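You operate a simulated robot arm through the tools that you are given. There is no shell and no other tool. Be economical: measure what you need, move in short steps, check, and stop when the job is done.

Carry out the task below with a simulated two-armed robot. There is one attempt and no reset: what you move stays moved.

Task
Unpack the pale carton and set the white pack down by its damp card.
Fine: brown tape strip off and back on the packing table between the carton and the short orange mat, both flaps open; dry goes on the short green mat, damp on the short orange one. Set down upright: white pack.

Only the result counts: the job must be done as asked and must still hold three seconds after the hand-in. Knocking over, shifting, dropping, spilling or breaking anything else fails it.

Robot
Two 7-joint arms with two-finger parallel grippers on one trunk, on a base that drives. Base frame: it is fixed to the floor where the robot stands at the start and does not move with it; the origin is under the middle of the robot, x ahead of it, y to its left, z up; the surface under the hand at the start is at about z = 88. Readings come in cm, rad, newtons and seconds.
The left shoulder is at the start at [7, 17.7, 117], the right one opposite. With the tool pointing down near the work surface each hand reaches from about 30 to 74 cm from the robot's upright axis, wherever it stands, measured 20 degrees to its own side. Places, roughly: blue-tab flap of the pale carton [50, 10, 100]; brown tape strip (15x5x4 cm) [60, 10, 100]; white-tab flap of the pale carton [60, 10, 100]. Payload 3.43 kg a hand.
Tool frame (each hand has its own): the origin (TCP) lies between the finger pads and is the grasp point; the fingertips stand 3 cm ahead of it; z points along the fingers, y is the line along which they close. The gripper opens to 9.4 cm. The fingers are 2.8 cm wide and 1 cm thick; the gripper's body (5 by 9.6 cm) begins 5.5 cm behind the TCP.
Orientation is that of the tool frame in the base frame, as a unit quaternion [x, y, z, w]. With the fingers straight down and closing along the base's y, the tool's x points along the base's -x, its y along +y and its z along -z.

Tools
- The arms move only by the tool arm_command. It takes "left_increments", "right_increments" or both (then of equal length, played together; a hand with none holds still); each is a list that holds one entry, the list of rows, each a list of 7 numbers: the turn, a rotation vector about the base's x, y, z in rad, then the shift along the base's x, y, z in cm, then the closure, from 0 (fully open) to 1 (shut). In form: [[[ax, ay, az, tx, ty, tz, grip], ...]]. A call has 1 to 8 rows; each row shifts and turns the commanded pose from where the row before left it. A row lasts 0.2 s, in which the tool goes at most 5 cm and 0.15 rad; a call with a longer step from one row to the next is refused whole, and so is a gripper value outside its range. Where a pose cannot be reached the arm comes as near as it can. A force on the tool above 90 N (or 10 N above the force at the start of the call, whichever is more), or a blocked arm, ends the call early, and 0.2 s more pass. Each finger travels about 15.3 cm/s and halts on what it meets, pressing with about 44 N; the grip force reading is that of the motor and also rises with nothing between the fingers. The clock runs only during rows and for 0.2 s after the last one: add rows that do not move to give the fingers time. The reply holds the time, the measured pose of the TCP, the force on the tool along the base axes, the opening and the grip force, in the units named above and with some noise, with the torque about the TCP (base axes, N m) and any sound that the robot's microphone picked up.
- Cameras (640 x 400 px; columns grow to the right, rows downward): "scene" is now at [12.99, 3.01, 147.97]; the picture's right is [0.35, -0.94, 0.00], its down [-0.61, -0.23, -0.76] and it looks along [0.71, 0.26, -0.65] (base axes); focal length 273 px, centre (320, 200). "left" rides on the left gripper at [7.6, -1.4, -10.3] in its tool frame; the picture's right is [0.18, 0.98, 0.00], its down [-0.75, 0.14, -0.64] and it looks along [-0.63, 0.12, 0.77] (tool axes); focal length 243 px, centre (320, 200). "right" rides on the right gripper at [7.6, 1.4, -10.2] in its tool frame; the picture's right is [-0.18, 0.98, 0.00], its down [-0.75, -0.14, -0.64] and it looks along [-0.63, -0.12, 0.77] (tool axes); focal length 243 px, centre (320, 200). There is no depth. A picture from a camera that has moved, and an enlarged one, comes with that camera's place and axes in the base frame and with its lens.
- get_image(camera): a new picture of that camera. It takes no simulated time.
- lift_body(by): slides the trunk up (or, below 0, down) by that many cm; the arms and the scene camera ride with it, the base frame stays. It gives what a move gives, with no picture.
- steer(legs): drives the robot by 1 to 6 legs, each [ahead, turn to the left] in cm and rad, along the robot's own axes; the way and the turn of a leg run together, so that a leg with both is an arc; at most 150 cm and 3.142 rad a leg. The arms and the cameras ride along, it lands a little off, and it stops where it bumps. It gives what a move gives.
- head_to(pan, tilt): turns the head with the scene camera to pan (to the left, within 1.501 rad either way) and tilt (down, from -0.506 to 1.204), counted from straight ahead of the robot. It gives what a move gives.
- inspect(camera, box): a new picture of the part [left, top, right, bottom] of that camera's present view, enlarged. It takes no simulated time.
- finish_job(): hands the job in; it is judged then, once.

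Go step by step. Nothing tells you exact positions but the pictures and the camera data: compare them with the known pose of the tool, close in by small moves and look again before you grip or let go. The budget is 120 turns and 108 pictures, counting those below and the enlarged ones. Unless the task says otherwise, let go and move clear before handing in, and close with one line.

The tools are called after "Call:" as a command line: name --argument value ..., lists and objects as JSON in quotes. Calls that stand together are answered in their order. arm_command: Moves the arms, as the interface text tells. Its arguments: {"type":"object","properties":{"left_increments":{"type":"array"},"right_increments":{"type":"array"}},"required":[]} The other tools are called the same way: lift_body (by) slides the trunk up or down; steer (legs) drives the base; head_to (pan, tilt) turns the head that bears the scene camera; get_image (camera) takes a picture; inspect (camera, box) takes an enlarged picture of a part of a camera's view; finish_job () hands the job in.

At the start:

```text
t: 0.0
left_position: [41.37, 41.7, 125.41]
left_ee_rot: [0.0, 1.0, -0.001, 0.0]
left_force: [-0.4, -0.1, -0.6]
left_moment: [-0.02, 0.0, -0.02]
left_finger_gap: 9.41
left_grasp_force: 0.0
right_position: [41.73, -7.7, 129.41]
right_ee_rot: [-0.001, 1.0, 0.0, 0.0]
right_force: [-0.3, 0.0, -0.5]
right_moment: [0.04, -0.01, 0.02]
right_finger_gap: 9.39
right_grasp_force: 0.1
trunk travel left (down, up): [-75.0, 9.0]
robot x, y, heading: [0.16, 0.08, 0.003]
head pan, tilt: [0.354, 0.707]
```

scene: 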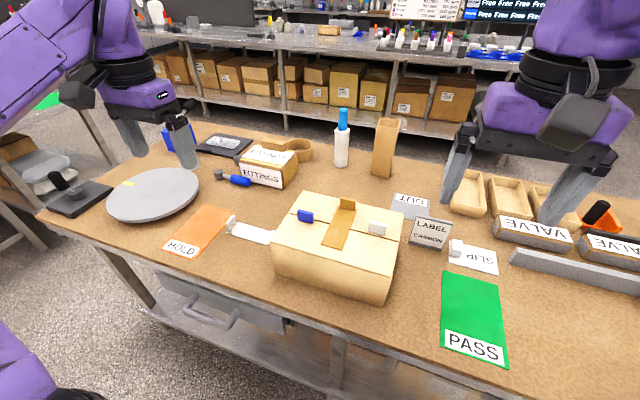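
right: 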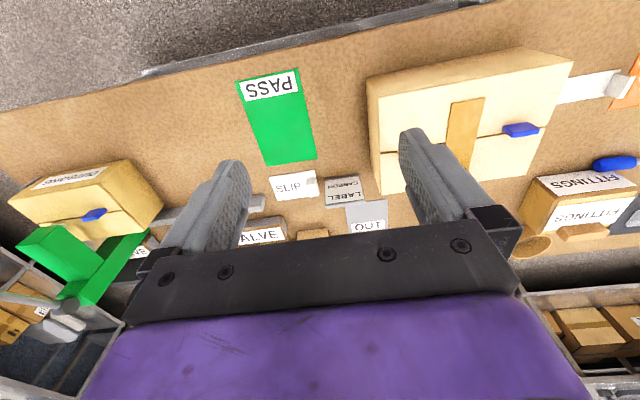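
left: 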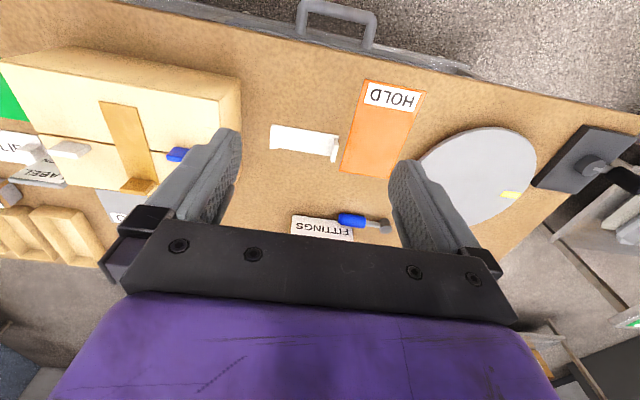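

I see the pale carton in the middle of the table, with a brown tape strip across its flaps, the orange HOLD mat to its left and the green PASS mat to its right. I will look closer first.

Call:
inspect --camera "scene" --box '[250, 170, 430, 310]'

Call:
head_to --pan 0.2 --tilt 0.95

Call:
get_image --camera "scene"

```text
2.86 times, centred on (340, 240) of scene
camera zoom: at [12.99, 3.01, 147.97], right [0.35, -0.94, 0.0], down [-0.61, -0.23, -0.76], along [0.71, 0.26, -0.65], focal length 780 px, centre (263, 86)
```

zoom: 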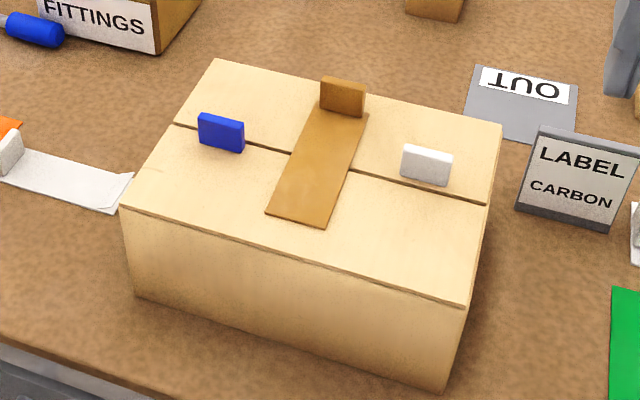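

```text
t: 0.8
left_position: [41.36, 41.62, 125.51]
left_ee_rot: [0.0, 1.0, 0.0, 0.0]
left_force: [-0.2, 0.5, 0.1]
left_moment: [0.01, 0.0, -0.02]
left_finger_gap: 9.4
left_grasp_force: 0.1
right_position: [41.7, -7.64, 129.36]
right_ee_rot: [0.0, 1.0, 0.0, -0.001]
right_force: [0.4, 0.3, -0.6]
right_moment: [0.04, 0.02, 0.01]
right_finger_gap: 9.38
right_grasp_force: 0.1
trunk travel left (down, up): [-75.0, 9.0]
robot x, y, heading: [-0.02, 0.18, 0.001]
head pan, tilt: [0.201, 0.949]
```

```text
103 pictures are left
camera scene: at [12.18, 1.53, 146.06], right [0.2, -0.98, 0.0], down [-0.8, -0.16, -0.58], along [0.57, 0.12, -0.81], focal length 273 px, centre (320, 200)
```

scene: 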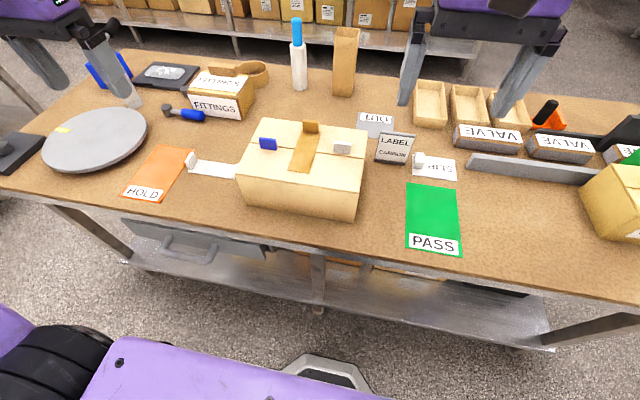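

The near flap seems to bear the blue tab and the far flap the white one. I'll look to either side for other mats and cards before acting.

Call:
head_to --pan 1.1 --tilt 0.6

Call:
get_image --camera "scene"

Call:
head_to --pan -0.6 --tilt 0.7

Call:
get_image --camera "scene"

```text
t: 2.0
left_position: [41.48, 41.65, 125.45]
left_ee_rot: [0.0, 1.0, 0.0, 0.0]
left_force: [0.8, -0.3, 0.5]
left_moment: [0.01, 0.01, 0.0]
left_finger_gap: 9.39
left_grasp_force: 0.0
right_position: [41.69, -7.61, 129.37]
right_ee_rot: [0.001, 1.0, -0.001, 0.0]
right_force: [-0.4, 0.1, 0.2]
right_moment: [-0.01, 0.02, -0.01]
right_finger_gap: 9.41
right_grasp_force: 0.1
trunk travel left (down, up): [-75.0, 9.0]
robot x, y, heading: [0.05, -0.09, -0.003]
head pan, tilt: [1.1, 0.6]
```

```text
102 pictures are left
camera scene: at [9.07, 7.94, 148.9], right [0.89, -0.45, 0.0], down [-0.26, -0.5, -0.82], along [0.38, 0.73, -0.57], focal length 273 px, centre (320, 200)
```

scene: 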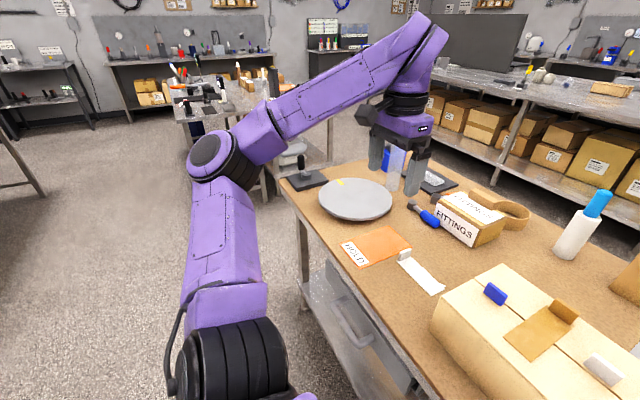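

```text
t: 3.7
left_position: [41.38, 41.57, 125.34]
left_ee_rot: [0.0, 1.0, 0.0, 0.001]
left_force: [0.4, 0.6, -1.0]
left_moment: [-0.05, -0.03, 0.01]
left_finger_gap: 9.4
left_grasp_force: 0.0
right_position: [41.63, -7.58, 129.46]
right_ee_rot: [0.0, 1.0, 0.0, 0.0]
right_force: [-0.1, 0.3, 0.2]
right_moment: [-0.01, 0.0, 0.01]
right_finger_gap: 9.41
right_grasp_force: 0.0
trunk travel left (down, up): [-75.0, 9.0]
robot x, y, heading: [-0.36, 0.09, -0.001]
head pan, tilt: [-0.6, 0.7]
```

```text
101 pictures are left
camera scene: at [12.06, -4.72, 148.04], right [-0.56, -0.83, 0.0], down [-0.53, 0.36, -0.76], along [0.63, -0.43, -0.64], focal length 273 px, centre (320, 200)
```

scene: 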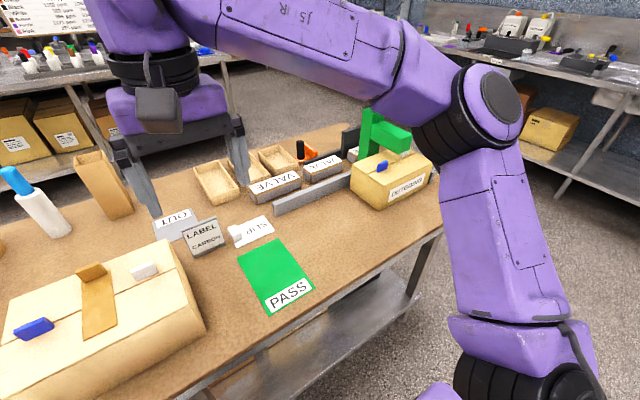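

The carton comes out at about x 47.6–67.6, y 0–28, top z 100, and the tape's upright tab is near (64.5, 14.2). I'll bring the left hand above that tab, turned to close along x.

Call:
arm_command --left_increments '[[[0, 0, -0.1428, 2.1, -2.5, 0, 0], [0, 0, -0.1428, 2.1, -2.5, 0, 0], [0, 0, -0.1428, 2.1, -2.5, 0, 0], [0, 0, -0.1428, 2.1, -2.5, 0, 0], [0, 0, -0.1428, 2.1, -2.5, 0, 0], [0, 0, -0.1428, 2.1, -2.5, 0, 0], [0, 0, -0.1428, 2.1, -2.5, 0, 0], [0, 0, -0.1428, 2.1, -2.5, 0, 0]]]'

Call:
arm_command --left_increments '[[[0, 0, -0.1428, 2.1, -2.5, -2, 0], [0, 0, -0.1428, 2.1, -2.5, -4, 0], [0, 0, -0.1428, 2.1, -2.4, -4, 0], [0, 0, 0, 0, 0, 0, 0]]]'

Call:
head_to --pan 0.25 --tilt 0.75

Call:
get_image --camera "scene"

Call:
get_image --camera "left"

```text
t: 5.5
left_position: [58.36, 21.62, 125.73]
left_ee_rot: [0.543, 0.84, 0.0, 0.0]
left_force: [0.6, 0.0, 0.6]
left_moment: [0.01, -0.01, -0.03]
left_finger_gap: 9.39
left_grasp_force: 0.1
right_position: [41.85, -7.71, 129.4]
right_ee_rot: [0.0, 1.0, 0.001, -0.002]
right_force: [0.7, -1.3, 0.1]
right_moment: [0.03, 0.04, -0.01]
right_finger_gap: 9.42
right_grasp_force: 0.1
trunk travel left (down, up): [-75.0, 9.0]
robot x, y, heading: [0.03, -0.13, 0.001]
head pan, tilt: [-0.6, 0.7]
```

```text
refused: row 2 steps farther than a row can; nothing moved
```

```text
t: 6.7
left_position: [58.28, 21.78, 125.7]
left_ee_rot: [0.539, 0.842, 0.0, 0.0]
left_force: [-1.2, 0.2, -0.4]
left_moment: [-0.02, 0.01, -0.02]
left_finger_gap: 9.38
left_grasp_force: 0.0
right_position: [41.83, -7.57, 129.34]
right_ee_rot: [0.0, 1.0, 0.0, 0.001]
right_force: [0.2, -0.5, 0.8]
right_moment: [0.01, 0.0, 0.03]
right_finger_gap: 9.39
right_grasp_force: 0.0
trunk travel left (down, up): [-75.0, 9.0]
robot x, y, heading: [-0.06, -0.16, -0.0]
head pan, tilt: [0.25, 0.75]
```

```text
100 pictures are left
camera scene: at [13.1, 2.06, 147.61], right [0.25, -0.97, 0.0], down [-0.66, -0.17, -0.73], along [0.71, 0.18, -0.68], focal length 273 px, centre (320, 200)
```

scene: 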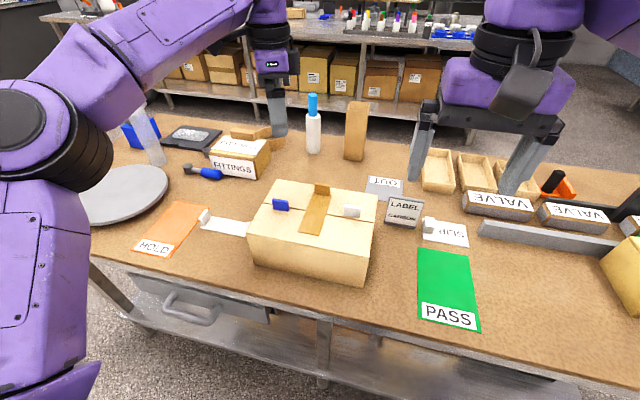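

```text
99 pictures are left
camera left: at [53.82, 28.08, 135.81], right [0.82, 0.58, 0.0], down [0.44, -0.63, 0.64], along [0.37, -0.52, -0.77], focal length 243 px, centre (320, 200)
```

left: 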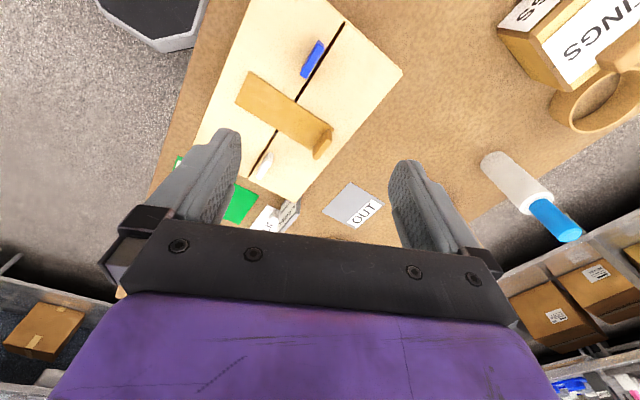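

The left hand is on its way; I'll finish the turn and come down to z ≈ 115 above the tape tab.

Call:
arm_command --left_increments '[[[0, 0, -0.1428, 1.6, -1.87, -2.5, 0], [0, 0, -0.1428, 1.6, -1.87, -2.5, 0], [0, 0, -0.1428, 1.6, -1.87, -2.5, 0], [0, 0, 0, 1.6, -1.87, -2.5, 0], [0, 0, 0, 0, 0, 0, 0]]]'

Call:
get_image --camera "left"

Call:
inspect --camera "scene" --box '[230, 120, 430, 300]'

```text
t: 7.9
left_position: [64.52, 14.14, 115.63]
left_ee_rot: [0.707, 0.708, 0.001, 0.0]
left_force: [-0.7, -0.1, -0.7]
left_moment: [-0.02, -0.01, 0.01]
left_finger_gap: 9.39
left_grasp_force: 0.1
right_position: [41.73, -7.43, 129.5]
right_ee_rot: [0.0, 1.0, 0.0, 0.001]
right_force: [0.6, 0.9, -0.2]
right_moment: [-0.02, -0.03, -0.03]
right_finger_gap: 9.39
right_grasp_force: 0.0
trunk travel left (down, up): [-75.0, 9.0]
robot x, y, heading: [0.12, -0.19, -0.001]
head pan, tilt: [0.25, 0.75]
```

```text
98 pictures are left
camera left: at [63.11, 21.78, 125.74], right [0.98, 0.18, 0.0], down [0.14, -0.75, 0.64], along [0.12, -0.63, -0.77], focal length 243 px, centre (320, 200)
```

left: 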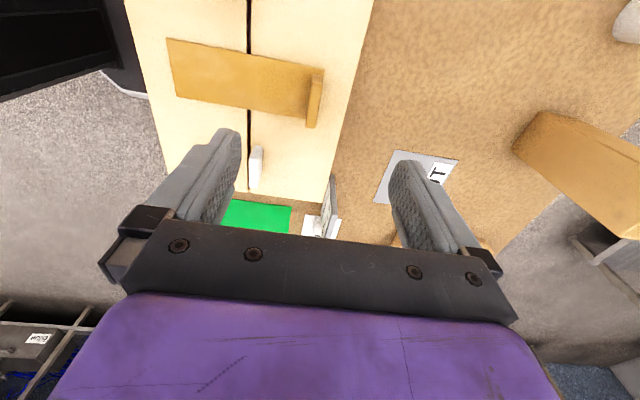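

```text
2.22 times, centred on (330, 210) of scene
camera zoom: at [13.01, 2.17, 147.62], right [0.25, -0.97, 0.0], down [-0.66, -0.17, -0.73], along [0.71, 0.18, -0.68], focal length 607 px, centre (298, 178)
```

zoom: 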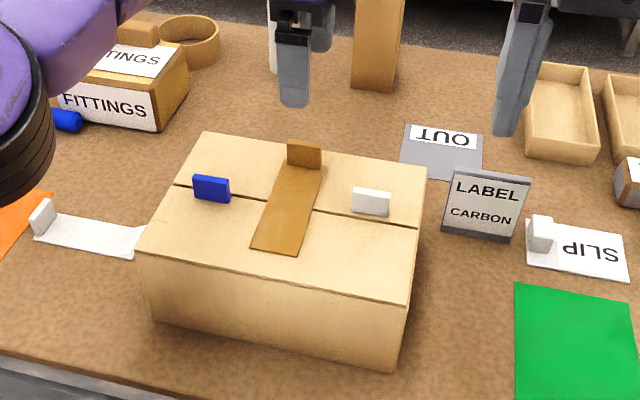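

The tab reads about (64.2, 14.4), with its top near z 103.5. I'll come down over it with the fingers open and then look.

Call:
arm_command --left_increments '[[[0, 0, 0, -0.3, 0.2, -3, 0], [0, 0, 0, 0, 0, -3, 0], [0, 0, 0, 0, 0, -3, 0], [0, 0, 0, 0, 0, -2.5, 0], [0, 0, 0, 0, 0, 0, 0]]]'

Call:
get_image --camera "left"

Call:
inspect --camera "scene" --box '[260, 120, 400, 240]'

```text
t: 9.1
left_position: [64.14, 14.66, 103.94]
left_ee_rot: [0.707, 0.707, 0.0, 0.0]
left_force: [-0.5, 0.2, 0.2]
left_moment: [0.01, 0.01, -0.03]
left_finger_gap: 9.4
left_grasp_force: 0.1
right_position: [41.62, -7.7, 129.39]
right_ee_rot: [0.0, 1.0, 0.0, 0.0]
right_force: [0.2, 0.0, 0.0]
right_moment: [0.02, -0.02, 0.0]
right_finger_gap: 9.42
right_grasp_force: 0.0
trunk travel left (down, up): [-75.0, 9.0]
robot x, y, heading: [0.07, -0.05, 0.001]
head pan, tilt: [0.25, 0.75]
```

```text
96 pictures are left
camera left: at [62.77, 22.15, 114.14], right [0.98, 0.18, 0.0], down [0.14, -0.75, 0.64], along [0.12, -0.63, -0.77], focal length 243 px, centre (320, 200)
```

left: 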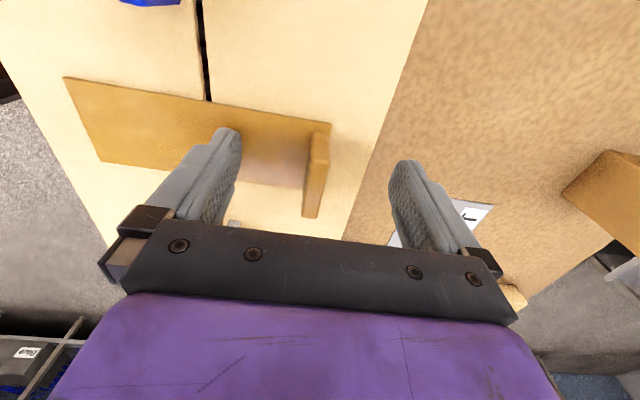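

```text
3.33 times, centred on (330, 180) of scene
camera zoom: at [13.04, 2.08, 147.62], right [0.25, -0.97, 0.0], down [-0.66, -0.17, -0.73], along [0.71, 0.18, -0.68], focal length 910 px, centre (287, 267)
```

zoom: 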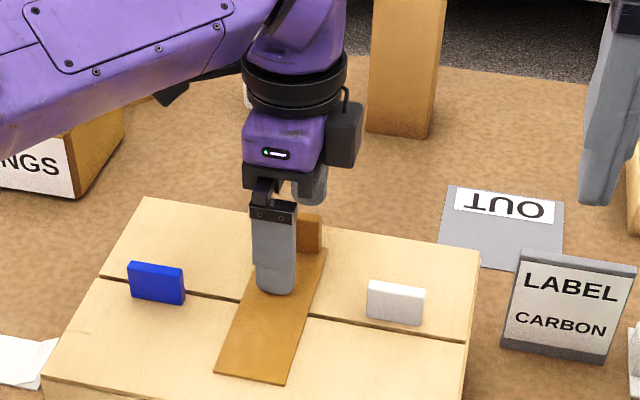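

The tab is centred between the fingers, so I'll close on it.

Call:
arm_command --left_increments '[[[0, 0, 0, 0, -0.4, -0.3, 0], [0, 0, 0, 0, 0, 0, 0.5], [0, 0, 0, 0, 0, 0, 1], [0, 0, 0, 0, 0, 0, 1], [0, 0, 0, 0, 0, 0, 1]]]'

```text
t: 10.3
left_position: [64.1, 14.14, 103.82]
left_ee_rot: [0.707, 0.707, 0.001, 0.0]
left_force: [-0.1, -0.4, 10.4]
left_moment: [0.0, 0.01, -0.02]
left_finger_gap: 1.3
left_grasp_force: 43.9
right_position: [41.53, -7.74, 129.42]
right_ee_rot: [0.0, 1.0, 0.0, 0.001]
right_force: [0.4, 0.5, -0.1]
right_moment: [-0.06, -0.04, 0.03]
right_finger_gap: 9.4
right_grasp_force: 0.1
trunk travel left (down, up): [-75.0, 9.0]
robot x, y, heading: [-0.3, 0.16, -0.004]
head pan, tilt: [0.25, 0.75]
```

The tab is gripped (1.3 cm gap). I'll lift straight up slowly and check.

Call:
arm_command --left_increments '[[[0, 0, 0, 0, 0, 0.7, 1], [0, 0, 0, 0, 0, 1, 1], [0, 0, 0, 0, 0, 1, 1], [0, 0, 0, 0, 0, 1.5, 1], [0, 0, 0, 0, 0, 2, 1], [0, 0, 0, 0, 0, 2, 1]]]'

Call:
get_image --camera "scene"

```text
t: 11.7
left_position: [64.22, 13.8, 111.97]
left_ee_rot: [0.707, 0.707, 0.0, 0.001]
left_force: [-0.5, -0.2, -0.5]
left_moment: [0.01, 0.04, -0.04]
left_finger_gap: 1.29
left_grasp_force: 44.1
right_position: [41.61, -7.66, 129.47]
right_ee_rot: [0.0, 1.0, 0.0, 0.0]
right_force: [0.2, -1.1, -0.6]
right_moment: [0.0, 0.0, -0.02]
right_finger_gap: 9.41
right_grasp_force: 0.1
trunk travel left (down, up): [-75.0, 9.0]
robot x, y, heading: [0.13, -0.21, 0.0]
head pan, tilt: [0.25, 0.75]
```

```text
94 pictures are left
camera scene: at [13.04, 2.06, 147.61], right [0.25, -0.97, 0.0], down [-0.66, -0.17, -0.73], along [0.71, 0.18, -0.68], focal length 273 px, centre (320, 200)
```

scene: 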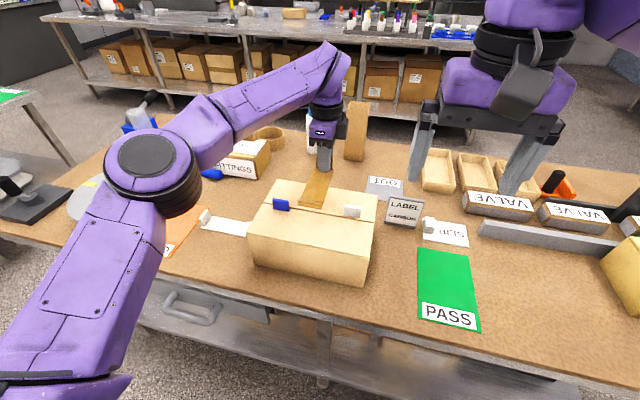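

The tape came off cleanly. Now I'll carry it left and turn it 90° so that it can lie along y at x ≈ 49.5, in front of the white strip.

Call:
arm_command --left_increments '[[[0, 0, 0, 0, 0, 3, 1], [0, 0, 0, 0, 1, 3, 1], [0, 0, 0.1428, -1.33, 2.8, 0, 1], [0, 0, 0.1428, -1.33, 2.8, 0, 1], [0, 0, 0.1428, -1.33, 2.8, 0, 1], [0, 0, 0.1428, -1.33, 2.8, 0, 1], [0, 0, 0.1428, -1.33, 2.8, 0, 1], [0, 0, 0.1428, -1.33, 2.8, 0, 1]]]'

Call:
arm_command --left_increments '[[[0, 0, 0.1428, -1.33, 2.8, 0, 1], [0, 0, 0.1428, -1.33, 2.8, 0, 1], [0, 0, 0.1428, -1.33, 2.8, 0, 1], [0, 0, 0.1428, -1.33, 2.8, 0, 1], [0, 0, 0.1428, -1.33, 2.8, 0, 1], [0, 0, 0, 0, 0, -3, 1], [0, 0, 0, 0, 0, -3, 1], [0, 0, 0, 0, 0, 0, 1]]]'

Call:
get_image --camera "scene"

Call:
get_image --camera "left"

```text
t: 13.5
left_position: [56.24, 31.93, 117.74]
left_ee_rot: [0.348, 0.938, 0.0, 0.0]
left_force: [-1.0, 0.1, 0.1]
left_moment: [-0.03, 0.0, 0.01]
left_finger_gap: 1.27
left_grasp_force: 44.1
right_position: [41.66, -7.47, 129.45]
right_ee_rot: [0.0, 1.0, -0.001, 0.0]
right_force: [1.3, 0.3, -0.5]
right_moment: [-0.03, -0.03, 0.01]
right_finger_gap: 9.4
right_grasp_force: 0.1
trunk travel left (down, up): [-75.0, 9.0]
robot x, y, heading: [-0.29, -0.07, 0.004]
head pan, tilt: [0.25, 0.75]
```

```text
t: 15.3
left_position: [49.85, 45.94, 111.78]
left_ee_rot: [0.0, 1.0, 0.001, 0.0]
left_force: [0.2, 0.6, -0.1]
left_moment: [0.01, -0.02, 0.0]
left_finger_gap: 1.3
left_grasp_force: 43.8
right_position: [41.69, -7.72, 129.45]
right_ee_rot: [0.001, 1.0, 0.0, 0.0]
right_force: [0.1, -0.4, -0.8]
right_moment: [-0.02, 0.0, 0.0]
right_finger_gap: 9.41
right_grasp_force: 0.0
trunk travel left (down, up): [-75.0, 9.0]
robot x, y, heading: [0.31, 0.2, -0.001]
head pan, tilt: [0.25, 0.75]
```

```text
93 pictures are left
camera scene: at [13.03, 2.11, 147.62], right [0.25, -0.97, 0.0], down [-0.66, -0.17, -0.73], along [0.71, 0.18, -0.68], focal length 273 px, centre (320, 200)
```

scene: 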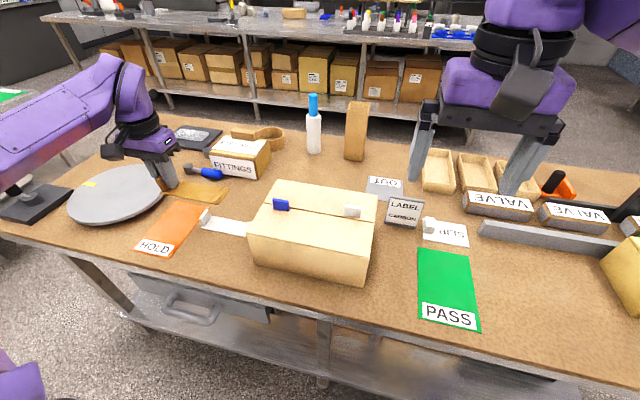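

```text
92 pictures are left
camera left: at [42.28, 44.41, 121.84], right [-0.18, 0.98, 0.0], down [0.75, 0.14, 0.64], along [0.63, 0.12, -0.77], focal length 243 px, centre (320, 200)
```

left: 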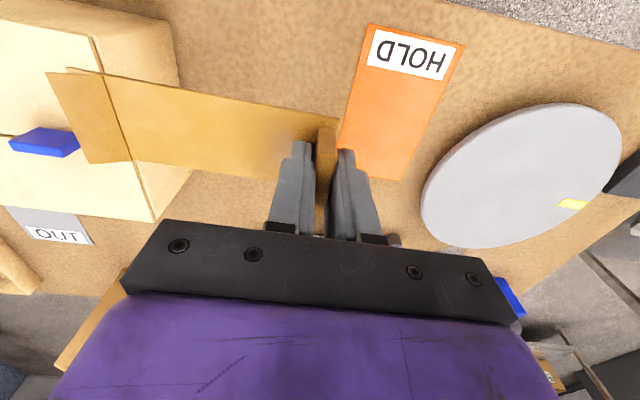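

The tape spans y ≈ 31–47 at x ≈ 50, clear of the carton and the strip. I'll shift it slightly left and lower it.

Call:
arm_command --left_increments '[[[0, 0, 0, -0.3, 0.6, -4, 1], [0, 0, 0, 0, 0, -4, 1], [0, 0, 0, 0, 0, -4, 1], [0, 0, 0, 0, 0, -3, 1], [0, 0, 0, 0, 0, -2, 1], [0, 0, 0, 0, 0, 0, 1]]]'

Call:
get_image --camera "scene"

Call:
get_image --camera "left"

```text
t: 16.7
left_position: [49.25, 46.06, 94.89]
left_ee_rot: [0.0, 1.0, 0.0, 0.0]
left_force: [0.3, 0.2, 0.2]
left_moment: [0.01, -0.03, 0.03]
left_finger_gap: 1.28
left_grasp_force: 43.7
right_position: [41.72, -7.74, 129.48]
right_ee_rot: [0.0, 1.0, 0.0, 0.0]
right_force: [0.3, -0.7, 0.1]
right_moment: [0.01, -0.05, 0.02]
right_finger_gap: 9.38
right_grasp_force: 0.1
trunk travel left (down, up): [-75.0, 9.0]
robot x, y, heading: [-0.16, -0.12, -0.002]
head pan, tilt: [0.25, 0.75]
```

```text
91 pictures are left
camera scene: at [13.06, 2.1, 147.61], right [0.25, -0.97, 0.0], down [-0.66, -0.17, -0.73], along [0.71, 0.18, -0.68], focal length 273 px, centre (320, 200)
```

scene: 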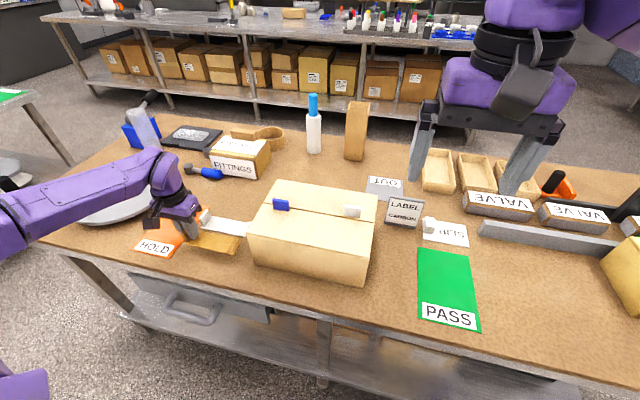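

```text
90 pictures are left
camera left: at [41.66, 44.68, 105.08], right [-0.18, 0.98, 0.0], down [0.75, 0.14, 0.64], along [0.63, 0.12, -0.77], focal length 243 px, centre (320, 200)
```

left: 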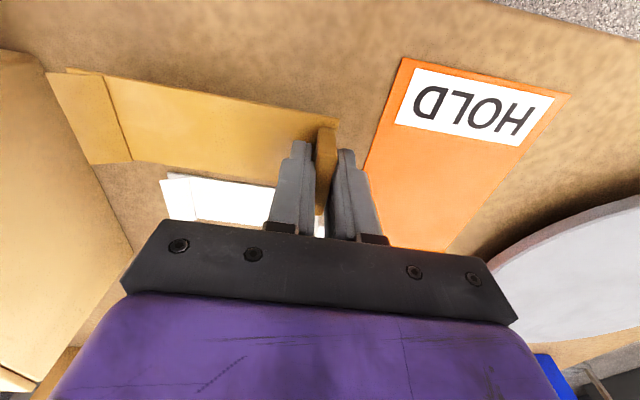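

Clear all round. I'll lower it the last 3 cm until it touches.

Call:
arm_command --left_increments '[[[0, 0, 0, 0, 0, -1.5, 1], [0, 0, 0, 0, 0, -0.8, 1], [0, 0, 0, 0, 0, -0.5, 1], [0, 0, 0, 0, 0, -0.3, 1], [0, 0, 0, 0, 0, 0, 1]]]'

Call:
inspect --camera "scene" --box '[120, 180, 280, 280]'

```text
t: 17.9
left_position: [49.33, 46.22, 91.75]
left_ee_rot: [0.0, 1.0, 0.0, 0.0]
left_force: [0.2, 0.3, -0.2]
left_moment: [0.01, -0.02, 0.0]
left_finger_gap: 1.3
left_grasp_force: 44.0
right_position: [41.82, -7.68, 129.34]
right_ee_rot: [-0.001, 1.0, 0.0, 0.0]
right_force: [-0.5, 0.9, -0.6]
right_moment: [0.02, 0.0, -0.01]
right_finger_gap: 9.38
right_grasp_force: 0.0
trunk travel left (down, up): [-75.0, 9.0]
robot x, y, heading: [0.17, -0.29, -0.002]
head pan, tilt: [0.25, 0.75]
```

```text
4.00 times, centred on (200, 230) of scene
camera zoom: at [13.07, 2.12, 147.61], right [0.25, -0.97, 0.0], down [-0.66, -0.17, -0.73], along [0.71, 0.18, -0.68], focal length 1093 px, centre (800, 80)
```

zoom: 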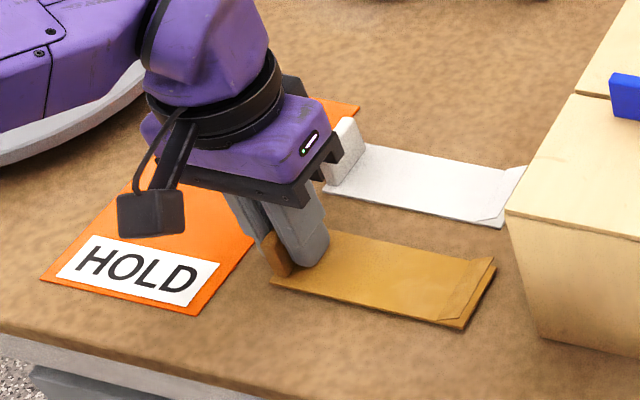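

It is just above the table. I'll lower in small steps until a force appears.

Call:
arm_command --left_increments '[[[0, 0, 0, 0, 0, -0.3, 1], [0, 0, 0, 0, 0, -0.3, 1], [0, 0, 0, 0, 0, 0, 1]]]'

```text
t: 18.7
left_position: [49.35, 46.21, 91.29]
left_ee_rot: [-0.001, 1.0, 0.0, 0.0]
left_force: [0.9, 2.7, 10.2]
left_moment: [-0.06, 0.05, -0.01]
left_finger_gap: 1.29
left_grasp_force: 43.9
right_position: [41.49, -7.72, 129.42]
right_ee_rot: [0.0, 1.0, 0.0, 0.0]
right_force: [-1.0, 0.1, -1.3]
right_moment: [0.02, -0.02, 0.01]
right_finger_gap: 9.4
right_grasp_force: 0.1
trunk travel left (down, up): [-75.0, 9.0]
robot x, y, heading: [-0.05, 0.13, -0.007]
head pan, tilt: [0.25, 0.75]
```

Contact. I'll open, rise straight up and look.

Call:
arm_command --left_increments '[[[0, 0, 0, 0, 0, 0.1, 0.6], [0, 0, 0, 0, 0, 0, 0.6], [0, 0, 0, 0, 0, 0, 0.6], [0, 0, 0, 0, 0, 3, 0.6], [0, 0, 0, 0, 0, 4, 0.6], [0, 0, 0, 0, 0, 4.5, 0.6], [0, 0, 0, 0, 0, 4.5, 0], [0, 0, 0, 0, 0, 4.5, 0]]]'

Call:
get_image --camera "scene"

Call:
get_image --camera "left"

```text
t: 20.5
left_position: [49.7, 46.01, 111.76]
left_ee_rot: [0.0, 1.0, 0.001, 0.001]
left_force: [-0.2, -0.3, -0.1]
left_moment: [0.03, -0.03, 0.02]
left_finger_gap: 9.41
left_grasp_force: 0.1
right_position: [41.66, -7.82, 129.44]
right_ee_rot: [0.0, 1.0, 0.001, 0.0]
right_force: [-0.5, -0.4, 0.7]
right_moment: [-0.01, -0.02, -0.01]
right_finger_gap: 9.4
right_grasp_force: 0.0
trunk travel left (down, up): [-75.0, 9.0]
robot x, y, heading: [0.05, 0.15, -0.001]
head pan, tilt: [0.25, 0.75]
```

```text
88 pictures are left
camera scene: at [13.01, 2.0, 147.61], right [0.25, -0.97, 0.0], down [-0.66, -0.17, -0.73], along [0.71, 0.18, -0.68], focal length 273 px, centre (320, 200)
```

scene: 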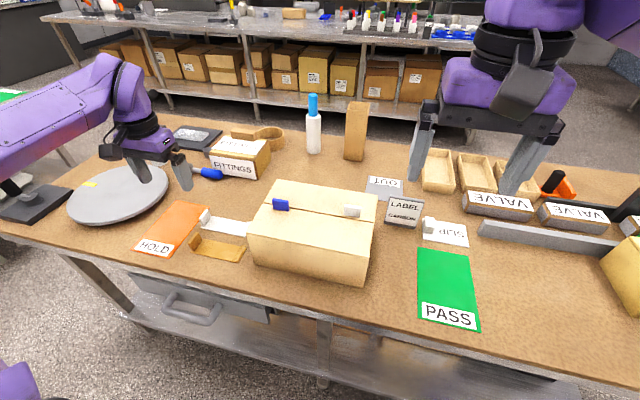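

```text
87 pictures are left
camera left: at [42.12, 44.49, 121.92], right [-0.18, 0.98, 0.0], down [0.75, 0.14, 0.64], along [0.63, 0.12, -0.77], focal length 243 px, centre (320, 200)
```

left: 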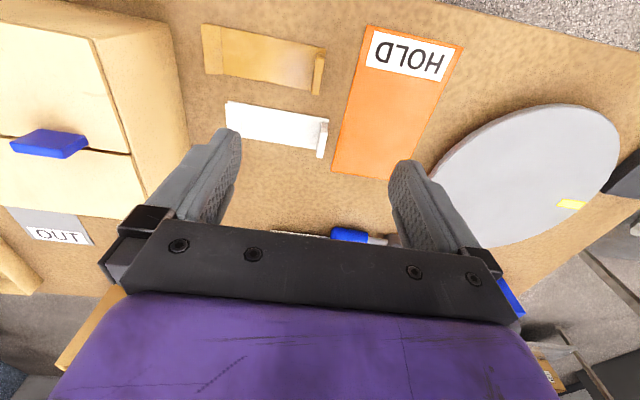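

The brown tape lies between the carton and the orange mat. Next I'll bring the left hand above the blue tab, near (56.5, 22.9).

Call:
arm_command --left_increments '[[[0, 0, 0, 1.2, -3.9, 0.5, 0], [0, 0, 0, 1.2, -3.9, 0, 0], [0, 0, 0, 1.2, -3.9, 0, 0], [0, 0, 0, 1.2, -3.9, 0, 0], [0, 0, 0, 1.2, -3.9, 0, 0], [0, 0, 0, 1.1, -3.8, 0, 0], [0, 0, 0, 0, 0, 0, 0]]]'

Call:
get_image --camera "left"

Call:
inspect --camera "scene" --box '[230, 150, 400, 290]'

```text
t: 22.1
left_position: [56.73, 22.93, 112.1]
left_ee_rot: [-0.001, 1.0, 0.0, 0.0]
left_force: [0.5, -0.5, 0.2]
left_moment: [0.01, -0.06, -0.03]
left_finger_gap: 9.42
left_grasp_force: 0.1
right_position: [41.67, -7.56, 129.43]
right_ee_rot: [0.0, 1.0, 0.0, 0.0]
right_force: [-0.1, -0.2, -0.4]
right_moment: [0.02, -0.03, 0.01]
right_finger_gap: 9.39
right_grasp_force: 0.0
trunk travel left (down, up): [-75.0, 9.0]
robot x, y, heading: [-0.3, -0.27, -0.0]
head pan, tilt: [0.25, 0.75]
```

```text
86 pictures are left
camera left: at [49.23, 21.5, 122.26], right [-0.19, 0.98, 0.0], down [0.75, 0.14, 0.64], along [0.63, 0.12, -0.77], focal length 243 px, centre (320, 200)
```

left: 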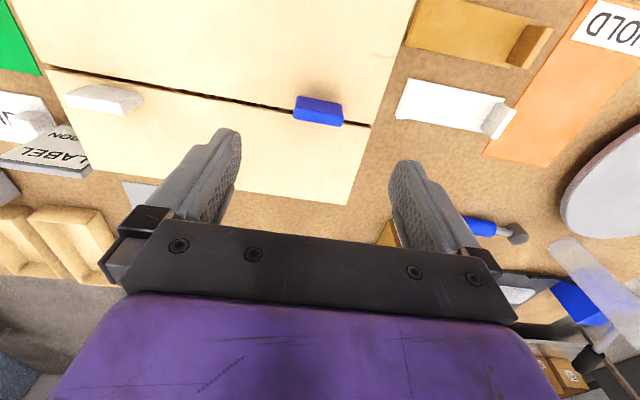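

```text
2.86 times, centred on (315, 220) of scene
camera zoom: at [13.0, 2.18, 147.62], right [0.25, -0.97, 0.0], down [-0.66, -0.17, -0.73], along [0.71, 0.18, -0.68], focal length 780 px, centre (334, 143)
```

zoom: 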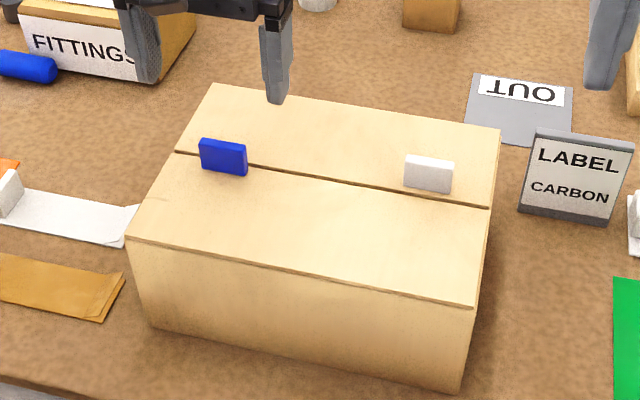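

The blue tab reads (56.2, 22.9) and stands on the near flap. I'll lower the open fingers around it, one on each y side.

Call:
arm_command --left_increments '[[[0, 0, 0, -0.5, 0, -3, 0], [0, 0, 0, 0, 0, -3, 0], [0, 0, 0, 0, 0, -2.3, 0], [0, 0, 0, 0, 0, 0, 0]]]'

Call:
get_image --camera "left"

Call:
inspect --camera "scene" --box '[230, 150, 350, 250]'

```text
t: 23.1
left_position: [56.02, 22.95, 103.8]
left_ee_rot: [0.0, 1.0, 0.0, -0.001]
left_force: [0.0, 0.1, -0.5]
left_moment: [0.0, 0.0, -0.03]
left_finger_gap: 9.41
left_grasp_force: 0.0
right_position: [41.75, -7.61, 129.39]
right_ee_rot: [-0.001, 1.0, 0.0, 0.0]
right_force: [0.0, -0.2, 0.2]
right_moment: [0.03, 0.01, -0.04]
right_finger_gap: 9.41
right_grasp_force: 0.0
trunk travel left (down, up): [-75.0, 9.0]
robot x, y, heading: [-0.18, 0.35, 0.003]
head pan, tilt: [0.25, 0.75]
```

```text
84 pictures are left
camera left: at [48.5, 21.46, 113.97], right [-0.18, 0.98, 0.0], down [0.75, 0.14, 0.64], along [0.63, 0.12, -0.77], focal length 243 px, centre (320, 200)
```

left: 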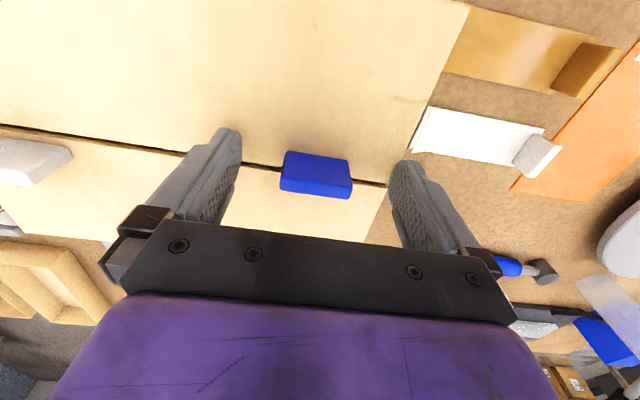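

```text
4.00 times, centred on (290, 200) of scene
camera zoom: at [13.08, 2.1, 147.61], right [0.25, -0.97, 0.0], down [-0.66, -0.17, -0.73], along [0.71, 0.18, -0.68], focal length 1093 px, centre (440, 200)
```

zoom: 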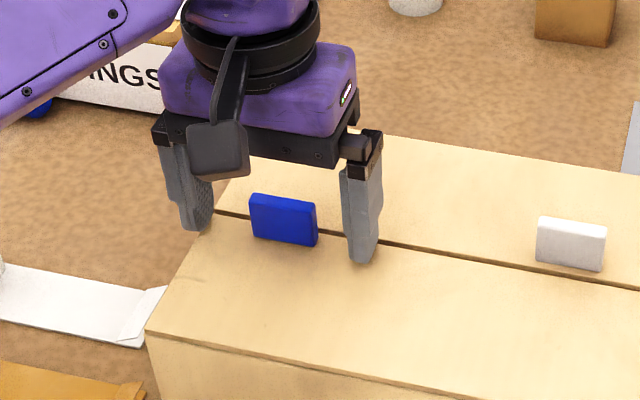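

The tab is centred in y and sits about 0.4 cm farther in x than the fingers. I'll correct that and close.

Call:
arm_command --left_increments '[[[0, 0, 0, 0.4, -0.2, -0.1, 0], [0, 0, 0, 0, 0, 0, 0.4], [0, 0, 0, 0, 0, 0, 0.8], [0, 0, 0, 0, 0, 0, 0.8], [0, 0, 0, 0, 0, 0, 0.8]]]'

```text
t: 24.3
left_position: [56.61, 22.74, 103.67]
left_ee_rot: [0.0, 1.0, 0.0, 0.0]
left_force: [2.1, 1.1, -0.3]
left_moment: [0.22, -0.07, 0.32]
left_finger_gap: 3.97
left_grasp_force: 45.0
right_position: [41.64, -7.68, 129.36]
right_ee_rot: [0.001, 1.0, -0.001, -0.001]
right_force: [-0.1, -0.8, -0.2]
right_moment: [-0.04, 0.0, -0.01]
right_finger_gap: 9.41
right_grasp_force: 0.1
trunk travel left (down, up): [-75.0, 9.0]
robot x, y, heading: [-0.18, 0.23, 0.002]
head pan, tilt: [0.25, 0.75]
```

Gripped on a 4 cm wide tab. I'll swing the near flap open about its hinge (x 47.6, z 100), beginning with 0.6 rad.

Call:
arm_command --left_increments '[[[0, -0.15, 0, -0.64, 0, 1.29, 0.8], [0, -0.15, 0, -0.82, 0, 1.18, 0.8], [0, -0.15, 0, -0.99, 0, 1.04, 0.8], [0, -0.15, 0, -1.14, 0, 0.89, 0.8], [0, 0, 0, 0, 0, 0, 0.8]]]'

Call:
get_image --camera "scene"

```text
t: 25.5
left_position: [53.41, 22.73, 108.14]
left_ee_rot: [-0.005, 0.962, 0.004, 0.272]
left_force: [-20.1, 48.6, -24.0]
left_moment: [0.96, 0.28, -0.6]
left_finger_gap: 4.02
left_grasp_force: 45.3
left hand out of reach, approached as far as the arm can: row 4
right_position: [41.72, -5.75, 129.63]
right_ee_rot: [-0.001, 1.0, -0.007, 0.0]
right_force: [0.1, -0.4, -0.7]
right_moment: [0.07, 0.01, 0.01]
right_finger_gap: 9.39
right_grasp_force: 0.2
trunk travel left (down, up): [-75.0, 9.0]
robot x, y, heading: [-0.02, -0.2, 0.013]
head pan, tilt: [0.25, 0.75]
stopped in row 5 (left hand): the force on the tool passed its limit at 96 N (the readings are from after the stop); the commanded pose is now the measured one
```

```text
82 pictures are left
camera scene: at [12.99, 6.29, 147.72], right [0.26, -0.97, 0.03], down [-0.66, -0.2, -0.73], along [0.71, 0.17, -0.69], focal length 273 px, centre (320, 200)
```

scene: 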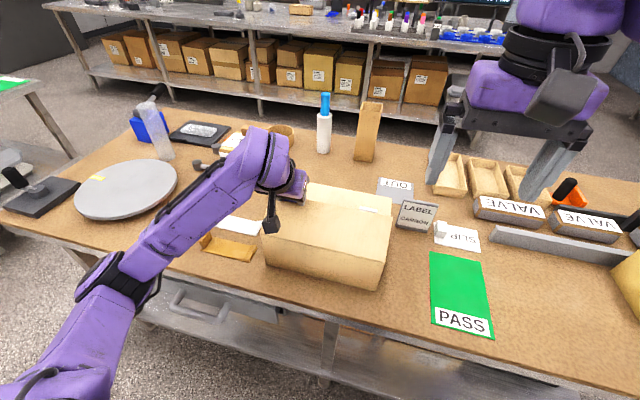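

The arm ran out of reach at row 4, the elbow dropped and a sideways force built up. I'll back up a step to relieve it and look.

Call:
arm_command --left_increments '[[[0, 0.1, 0, 0.8, 0, -0.6, 0.8], [0, 0, 0, 0, 0, 0, 0.8]]]'

Call:
get_image --camera "scene"

Call:
get_image --camera "left"

```text
t: 26.1
left_position: [53.95, 22.68, 107.57]
left_ee_rot: [-0.003, 0.974, 0.003, 0.227]
left_force: [-19.0, 50.4, -28.9]
left_moment: [-0.77, -0.4, -0.05]
left_finger_gap: 3.95
left_grasp_force: 45.5
right_position: [41.43, -5.64, 129.7]
right_ee_rot: [0.0, 1.0, -0.007, 0.0]
right_force: [0.6, -0.1, -0.3]
right_moment: [0.03, -0.04, 0.0]
right_finger_gap: 9.38
right_grasp_force: 0.0
trunk travel left (down, up): [-75.0, 9.0]
robot x, y, heading: [0.03, -0.21, 0.014]
head pan, tilt: [0.25, 0.75]
```

```text
81 pictures are left
camera scene: at [12.78, 9.36, 147.76], right [0.26, -0.97, 0.05], down [-0.66, -0.21, -0.72], along [0.71, 0.15, -0.69], focal length 273 px, centre (320, 200)
```

scene: 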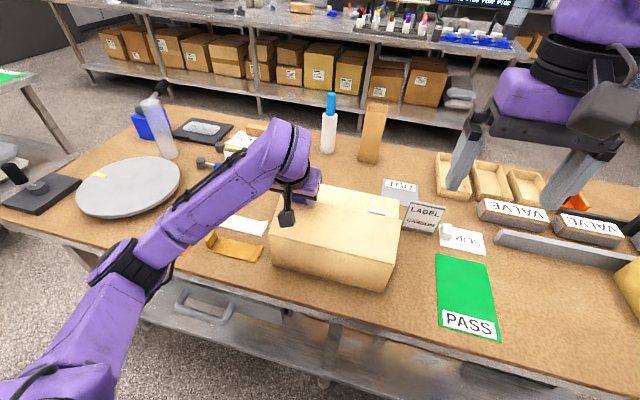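

```text
80 pictures are left
camera left: at [42.68, 21.18, 113.35], right [-0.17, 0.98, -0.08], down [0.39, 0.14, 0.91], along [0.9, 0.13, -0.41], focal length 243 px, centre (320, 200)
```

left: 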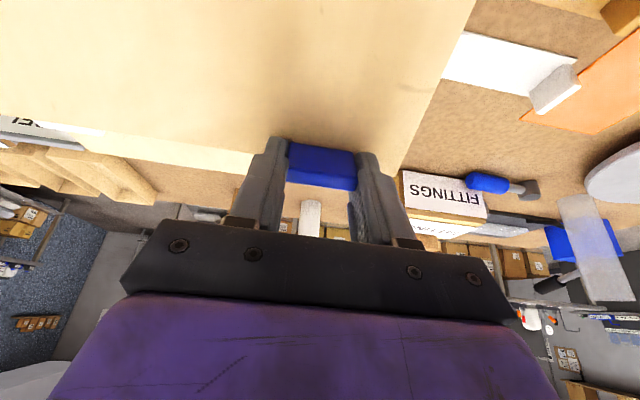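

The robot's body is leaning left under load (the scene camera has shifted by 7 cm). I'll swing the flap back down to unload the arm, then try another approach.

Call:
arm_command --left_increments '[[[0, 0.12, 0, 0.85, 0, -0.85, 0.8], [0, 0, 0, 0, 0, 0, 0.8]]]'

Call:
get_image --camera "scene"

```text
t: 26.4
left_position: [54.44, 22.44, 107.44]
left_ee_rot: [-0.015, 0.977, 0.026, 0.21]
left_force: [-4.9, 84.1, -17.7]
left_moment: [0.19, -0.69, -0.15]
left_finger_gap: 4.48
left_grasp_force: 42.4
right_position: [40.73, -5.84, 128.99]
right_ee_rot: [-0.014, 1.0, -0.014, -0.001]
right_force: [-0.1, -0.4, -1.1]
right_moment: [-0.02, -0.07, 0.0]
right_finger_gap: 9.41
right_grasp_force: 0.0
trunk travel left (down, up): [-75.0, 9.0]
robot x, y, heading: [-0.02, 0.47, 0.026]
head pan, tilt: [0.25, 0.75]
stopped in row 1 (right hand): the arm was blocked; the commanded pose is now the measured one
```

```text
79 pictures are left
camera scene: at [12.58, 14.58, 147.7], right [0.27, -0.96, 0.08], down [-0.65, -0.25, -0.71], along [0.71, 0.14, -0.69], focal length 273 px, centre (320, 200)
```

scene: 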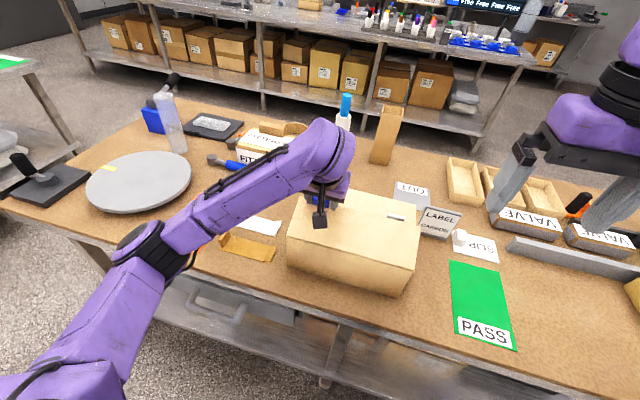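

The body is leaning further left because the tool is anchored on the tab and pushes against it. I'll release at once and back the hand out along its axis.

Call:
arm_command --left_increments '[[[0, 0, 0, -1.2, 2.0, 2.6, 0], [0, 0, 0, -1.6, 1.5, 3.6, 0]]]'

Call:
get_image --camera "scene"

```text
t: 26.7
left_position: [54.0, 19.82, 109.93]
left_ee_rot: [-0.033, 0.971, 0.067, 0.228]
left_force: [4.2, 36.5, 2.2]
left_moment: [0.94, -0.78, -0.72]
left_finger_gap: 9.43
left_grasp_force: 0.3
right_position: [41.08, -8.23, 126.85]
right_ee_rot: [-0.033, 0.999, -0.028, 0.0]
right_force: [-3.4, 1.6, -0.6]
right_moment: [-0.13, -0.19, 0.0]
right_finger_gap: 9.4
right_grasp_force: 0.1
trunk travel left (down, up): [-75.0, 9.0]
robot x, y, heading: [1.71, 0.05, 0.095]
head pan, tilt: [0.25, 0.75]
stopped in row 1 (left hand): the arm was blocked; the commanded pose is now the measured one
```

```text
78 pictures are left
camera scene: at [12.32, 16.41, 147.67], right [0.34, -0.94, 0.09], down [-0.63, -0.3, -0.72], along [0.7, 0.19, -0.69], focal length 273 px, centre (320, 200)
```

scene: 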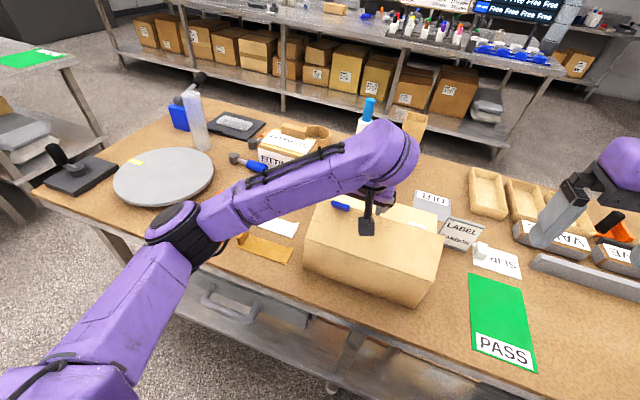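

Grip released, but the left finger still leans on the tab. I'll back out along the tool's axis only.

Call:
arm_command --left_increments '[[[0, 0, 0, -1.4, 0.8, 3.4, 0]]]'

Call:
get_image --camera "scene"

```text
t: 27.1
left_position: [59.83, 6.19, 109.79]
left_ee_rot: [-0.017, 0.969, 0.133, 0.21]
left_force: [-2.3, 1.9, -1.6]
left_moment: [-0.15, -0.18, -0.14]
left_finger_gap: 9.42
left_grasp_force: 0.0
right_position: [47.62, -23.57, 120.05]
right_ee_rot: [0.028, 0.998, 0.028, -0.041]
right_force: [0.4, 1.0, -0.2]
right_moment: [-0.07, 0.03, 0.02]
right_finger_gap: 9.41
right_grasp_force: 0.0
trunk travel left (down, up): [-75.0, 9.0]
robot x, y, heading: [3.98, 0.38, 0.166]
head pan, tilt: [0.25, 0.75]
stopped in row 1 (left hand): the arm was blocked; the commanded pose is now the measured one
```

```text
77 pictures are left
camera scene: at [19.0, 5.7, 147.53], right [0.4, -0.91, 0.0], down [-0.64, -0.28, -0.72], along [0.66, 0.29, -0.69], focal length 273 px, centre (320, 200)
```

scene: 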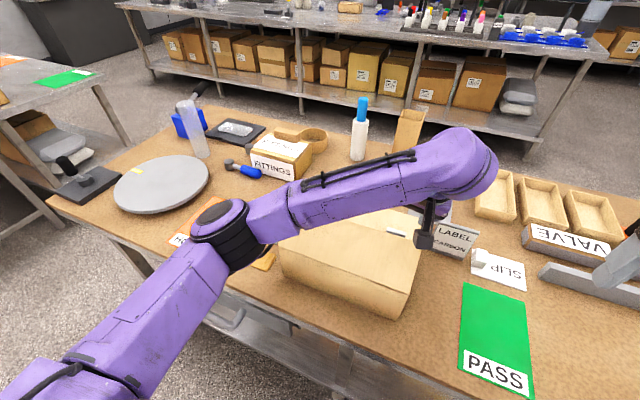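

The lean has sprung back, leaving the base at (4, 0.4) with heading 0.17 and the left hand over the white-tab side. I'll lift the left hand straight up, remove its tilt, and then check.

Call:
arm_command --left_increments '[[[0, 0, 0, 0, 0, 2.5, 0], [0, 0, 0, 0, 0, 3, 0], [0, 0, 0, 0, 0, 3, 0]]]'

Call:
get_image --camera "scene"

Call:
get_image --camera "left"

Call:
get_image --camera "right"

```text
t: 27.4
left_position: [56.48, 2.68, 112.93]
left_ee_rot: [-0.008, 0.965, 0.138, 0.222]
left_force: [-2.5, 1.1, 2.1]
left_moment: [-0.13, -0.22, -0.16]
left_finger_gap: 9.38
left_grasp_force: 0.0
right_position: [43.91, -26.34, 122.38]
right_ee_rot: [-0.014, 0.998, 0.054, -0.003]
right_force: [-1.3, 2.4, 4.6]
right_moment: [-0.17, -0.05, -0.04]
right_finger_gap: 9.38
right_grasp_force: 0.1
trunk travel left (down, up): [-75.0, 9.0]
robot x, y, heading: [3.91, 0.21, 0.14]
head pan, tilt: [0.25, 0.75]
stopped in row 1 (right hand): the arm was blocked; the commanded pose is now the measured one
```

```text
76 pictures are left
camera scene: at [16.75, -8.93, 148.21], right [0.38, -0.92, -0.09], down [-0.63, -0.19, -0.75], along [0.68, 0.34, -0.65], focal length 273 px, centre (320, 200)
```

scene: 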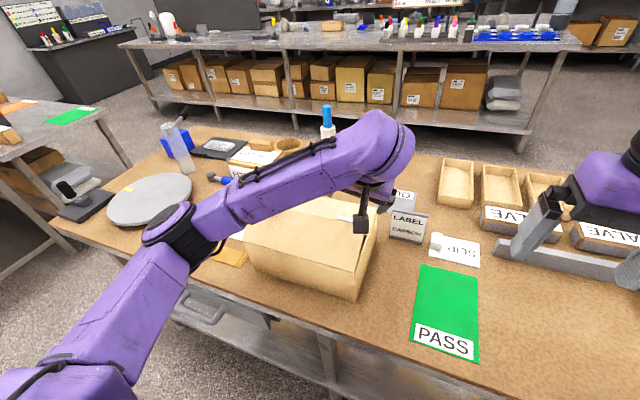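

```text
75 pictures are left
camera left: at [45.43, -1.16, 117.99], right [-0.24, 0.95, 0.18], down [0.4, -0.07, 0.92], along [0.89, 0.29, -0.36], focal length 243 px, centre (320, 200)
```

left: 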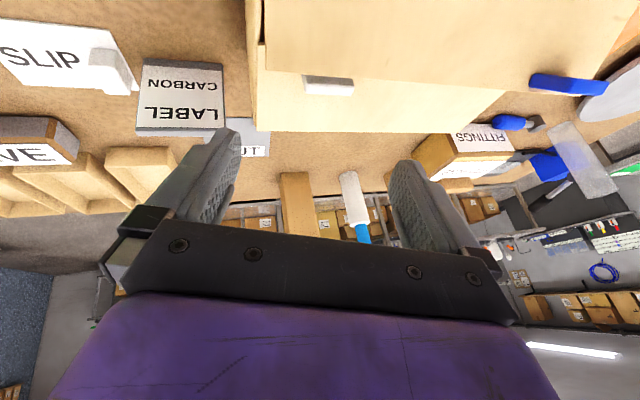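

```text
74 pictures are left
camera right: at [36.4, -26.19, 132.72], right [0.16, 0.98, 0.1], down [0.76, -0.19, 0.62], along [0.63, -0.02, -0.78], focal length 243 px, centre (320, 200)
```

right: 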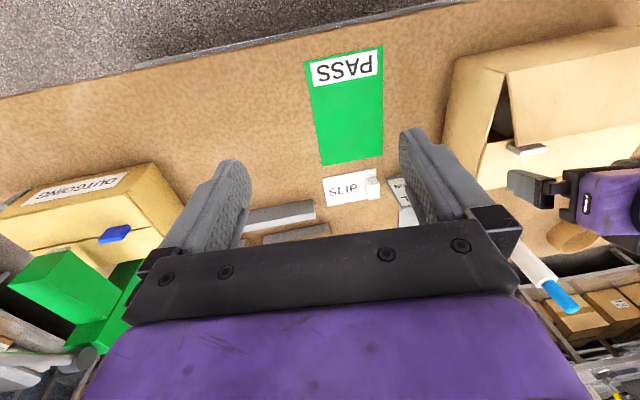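

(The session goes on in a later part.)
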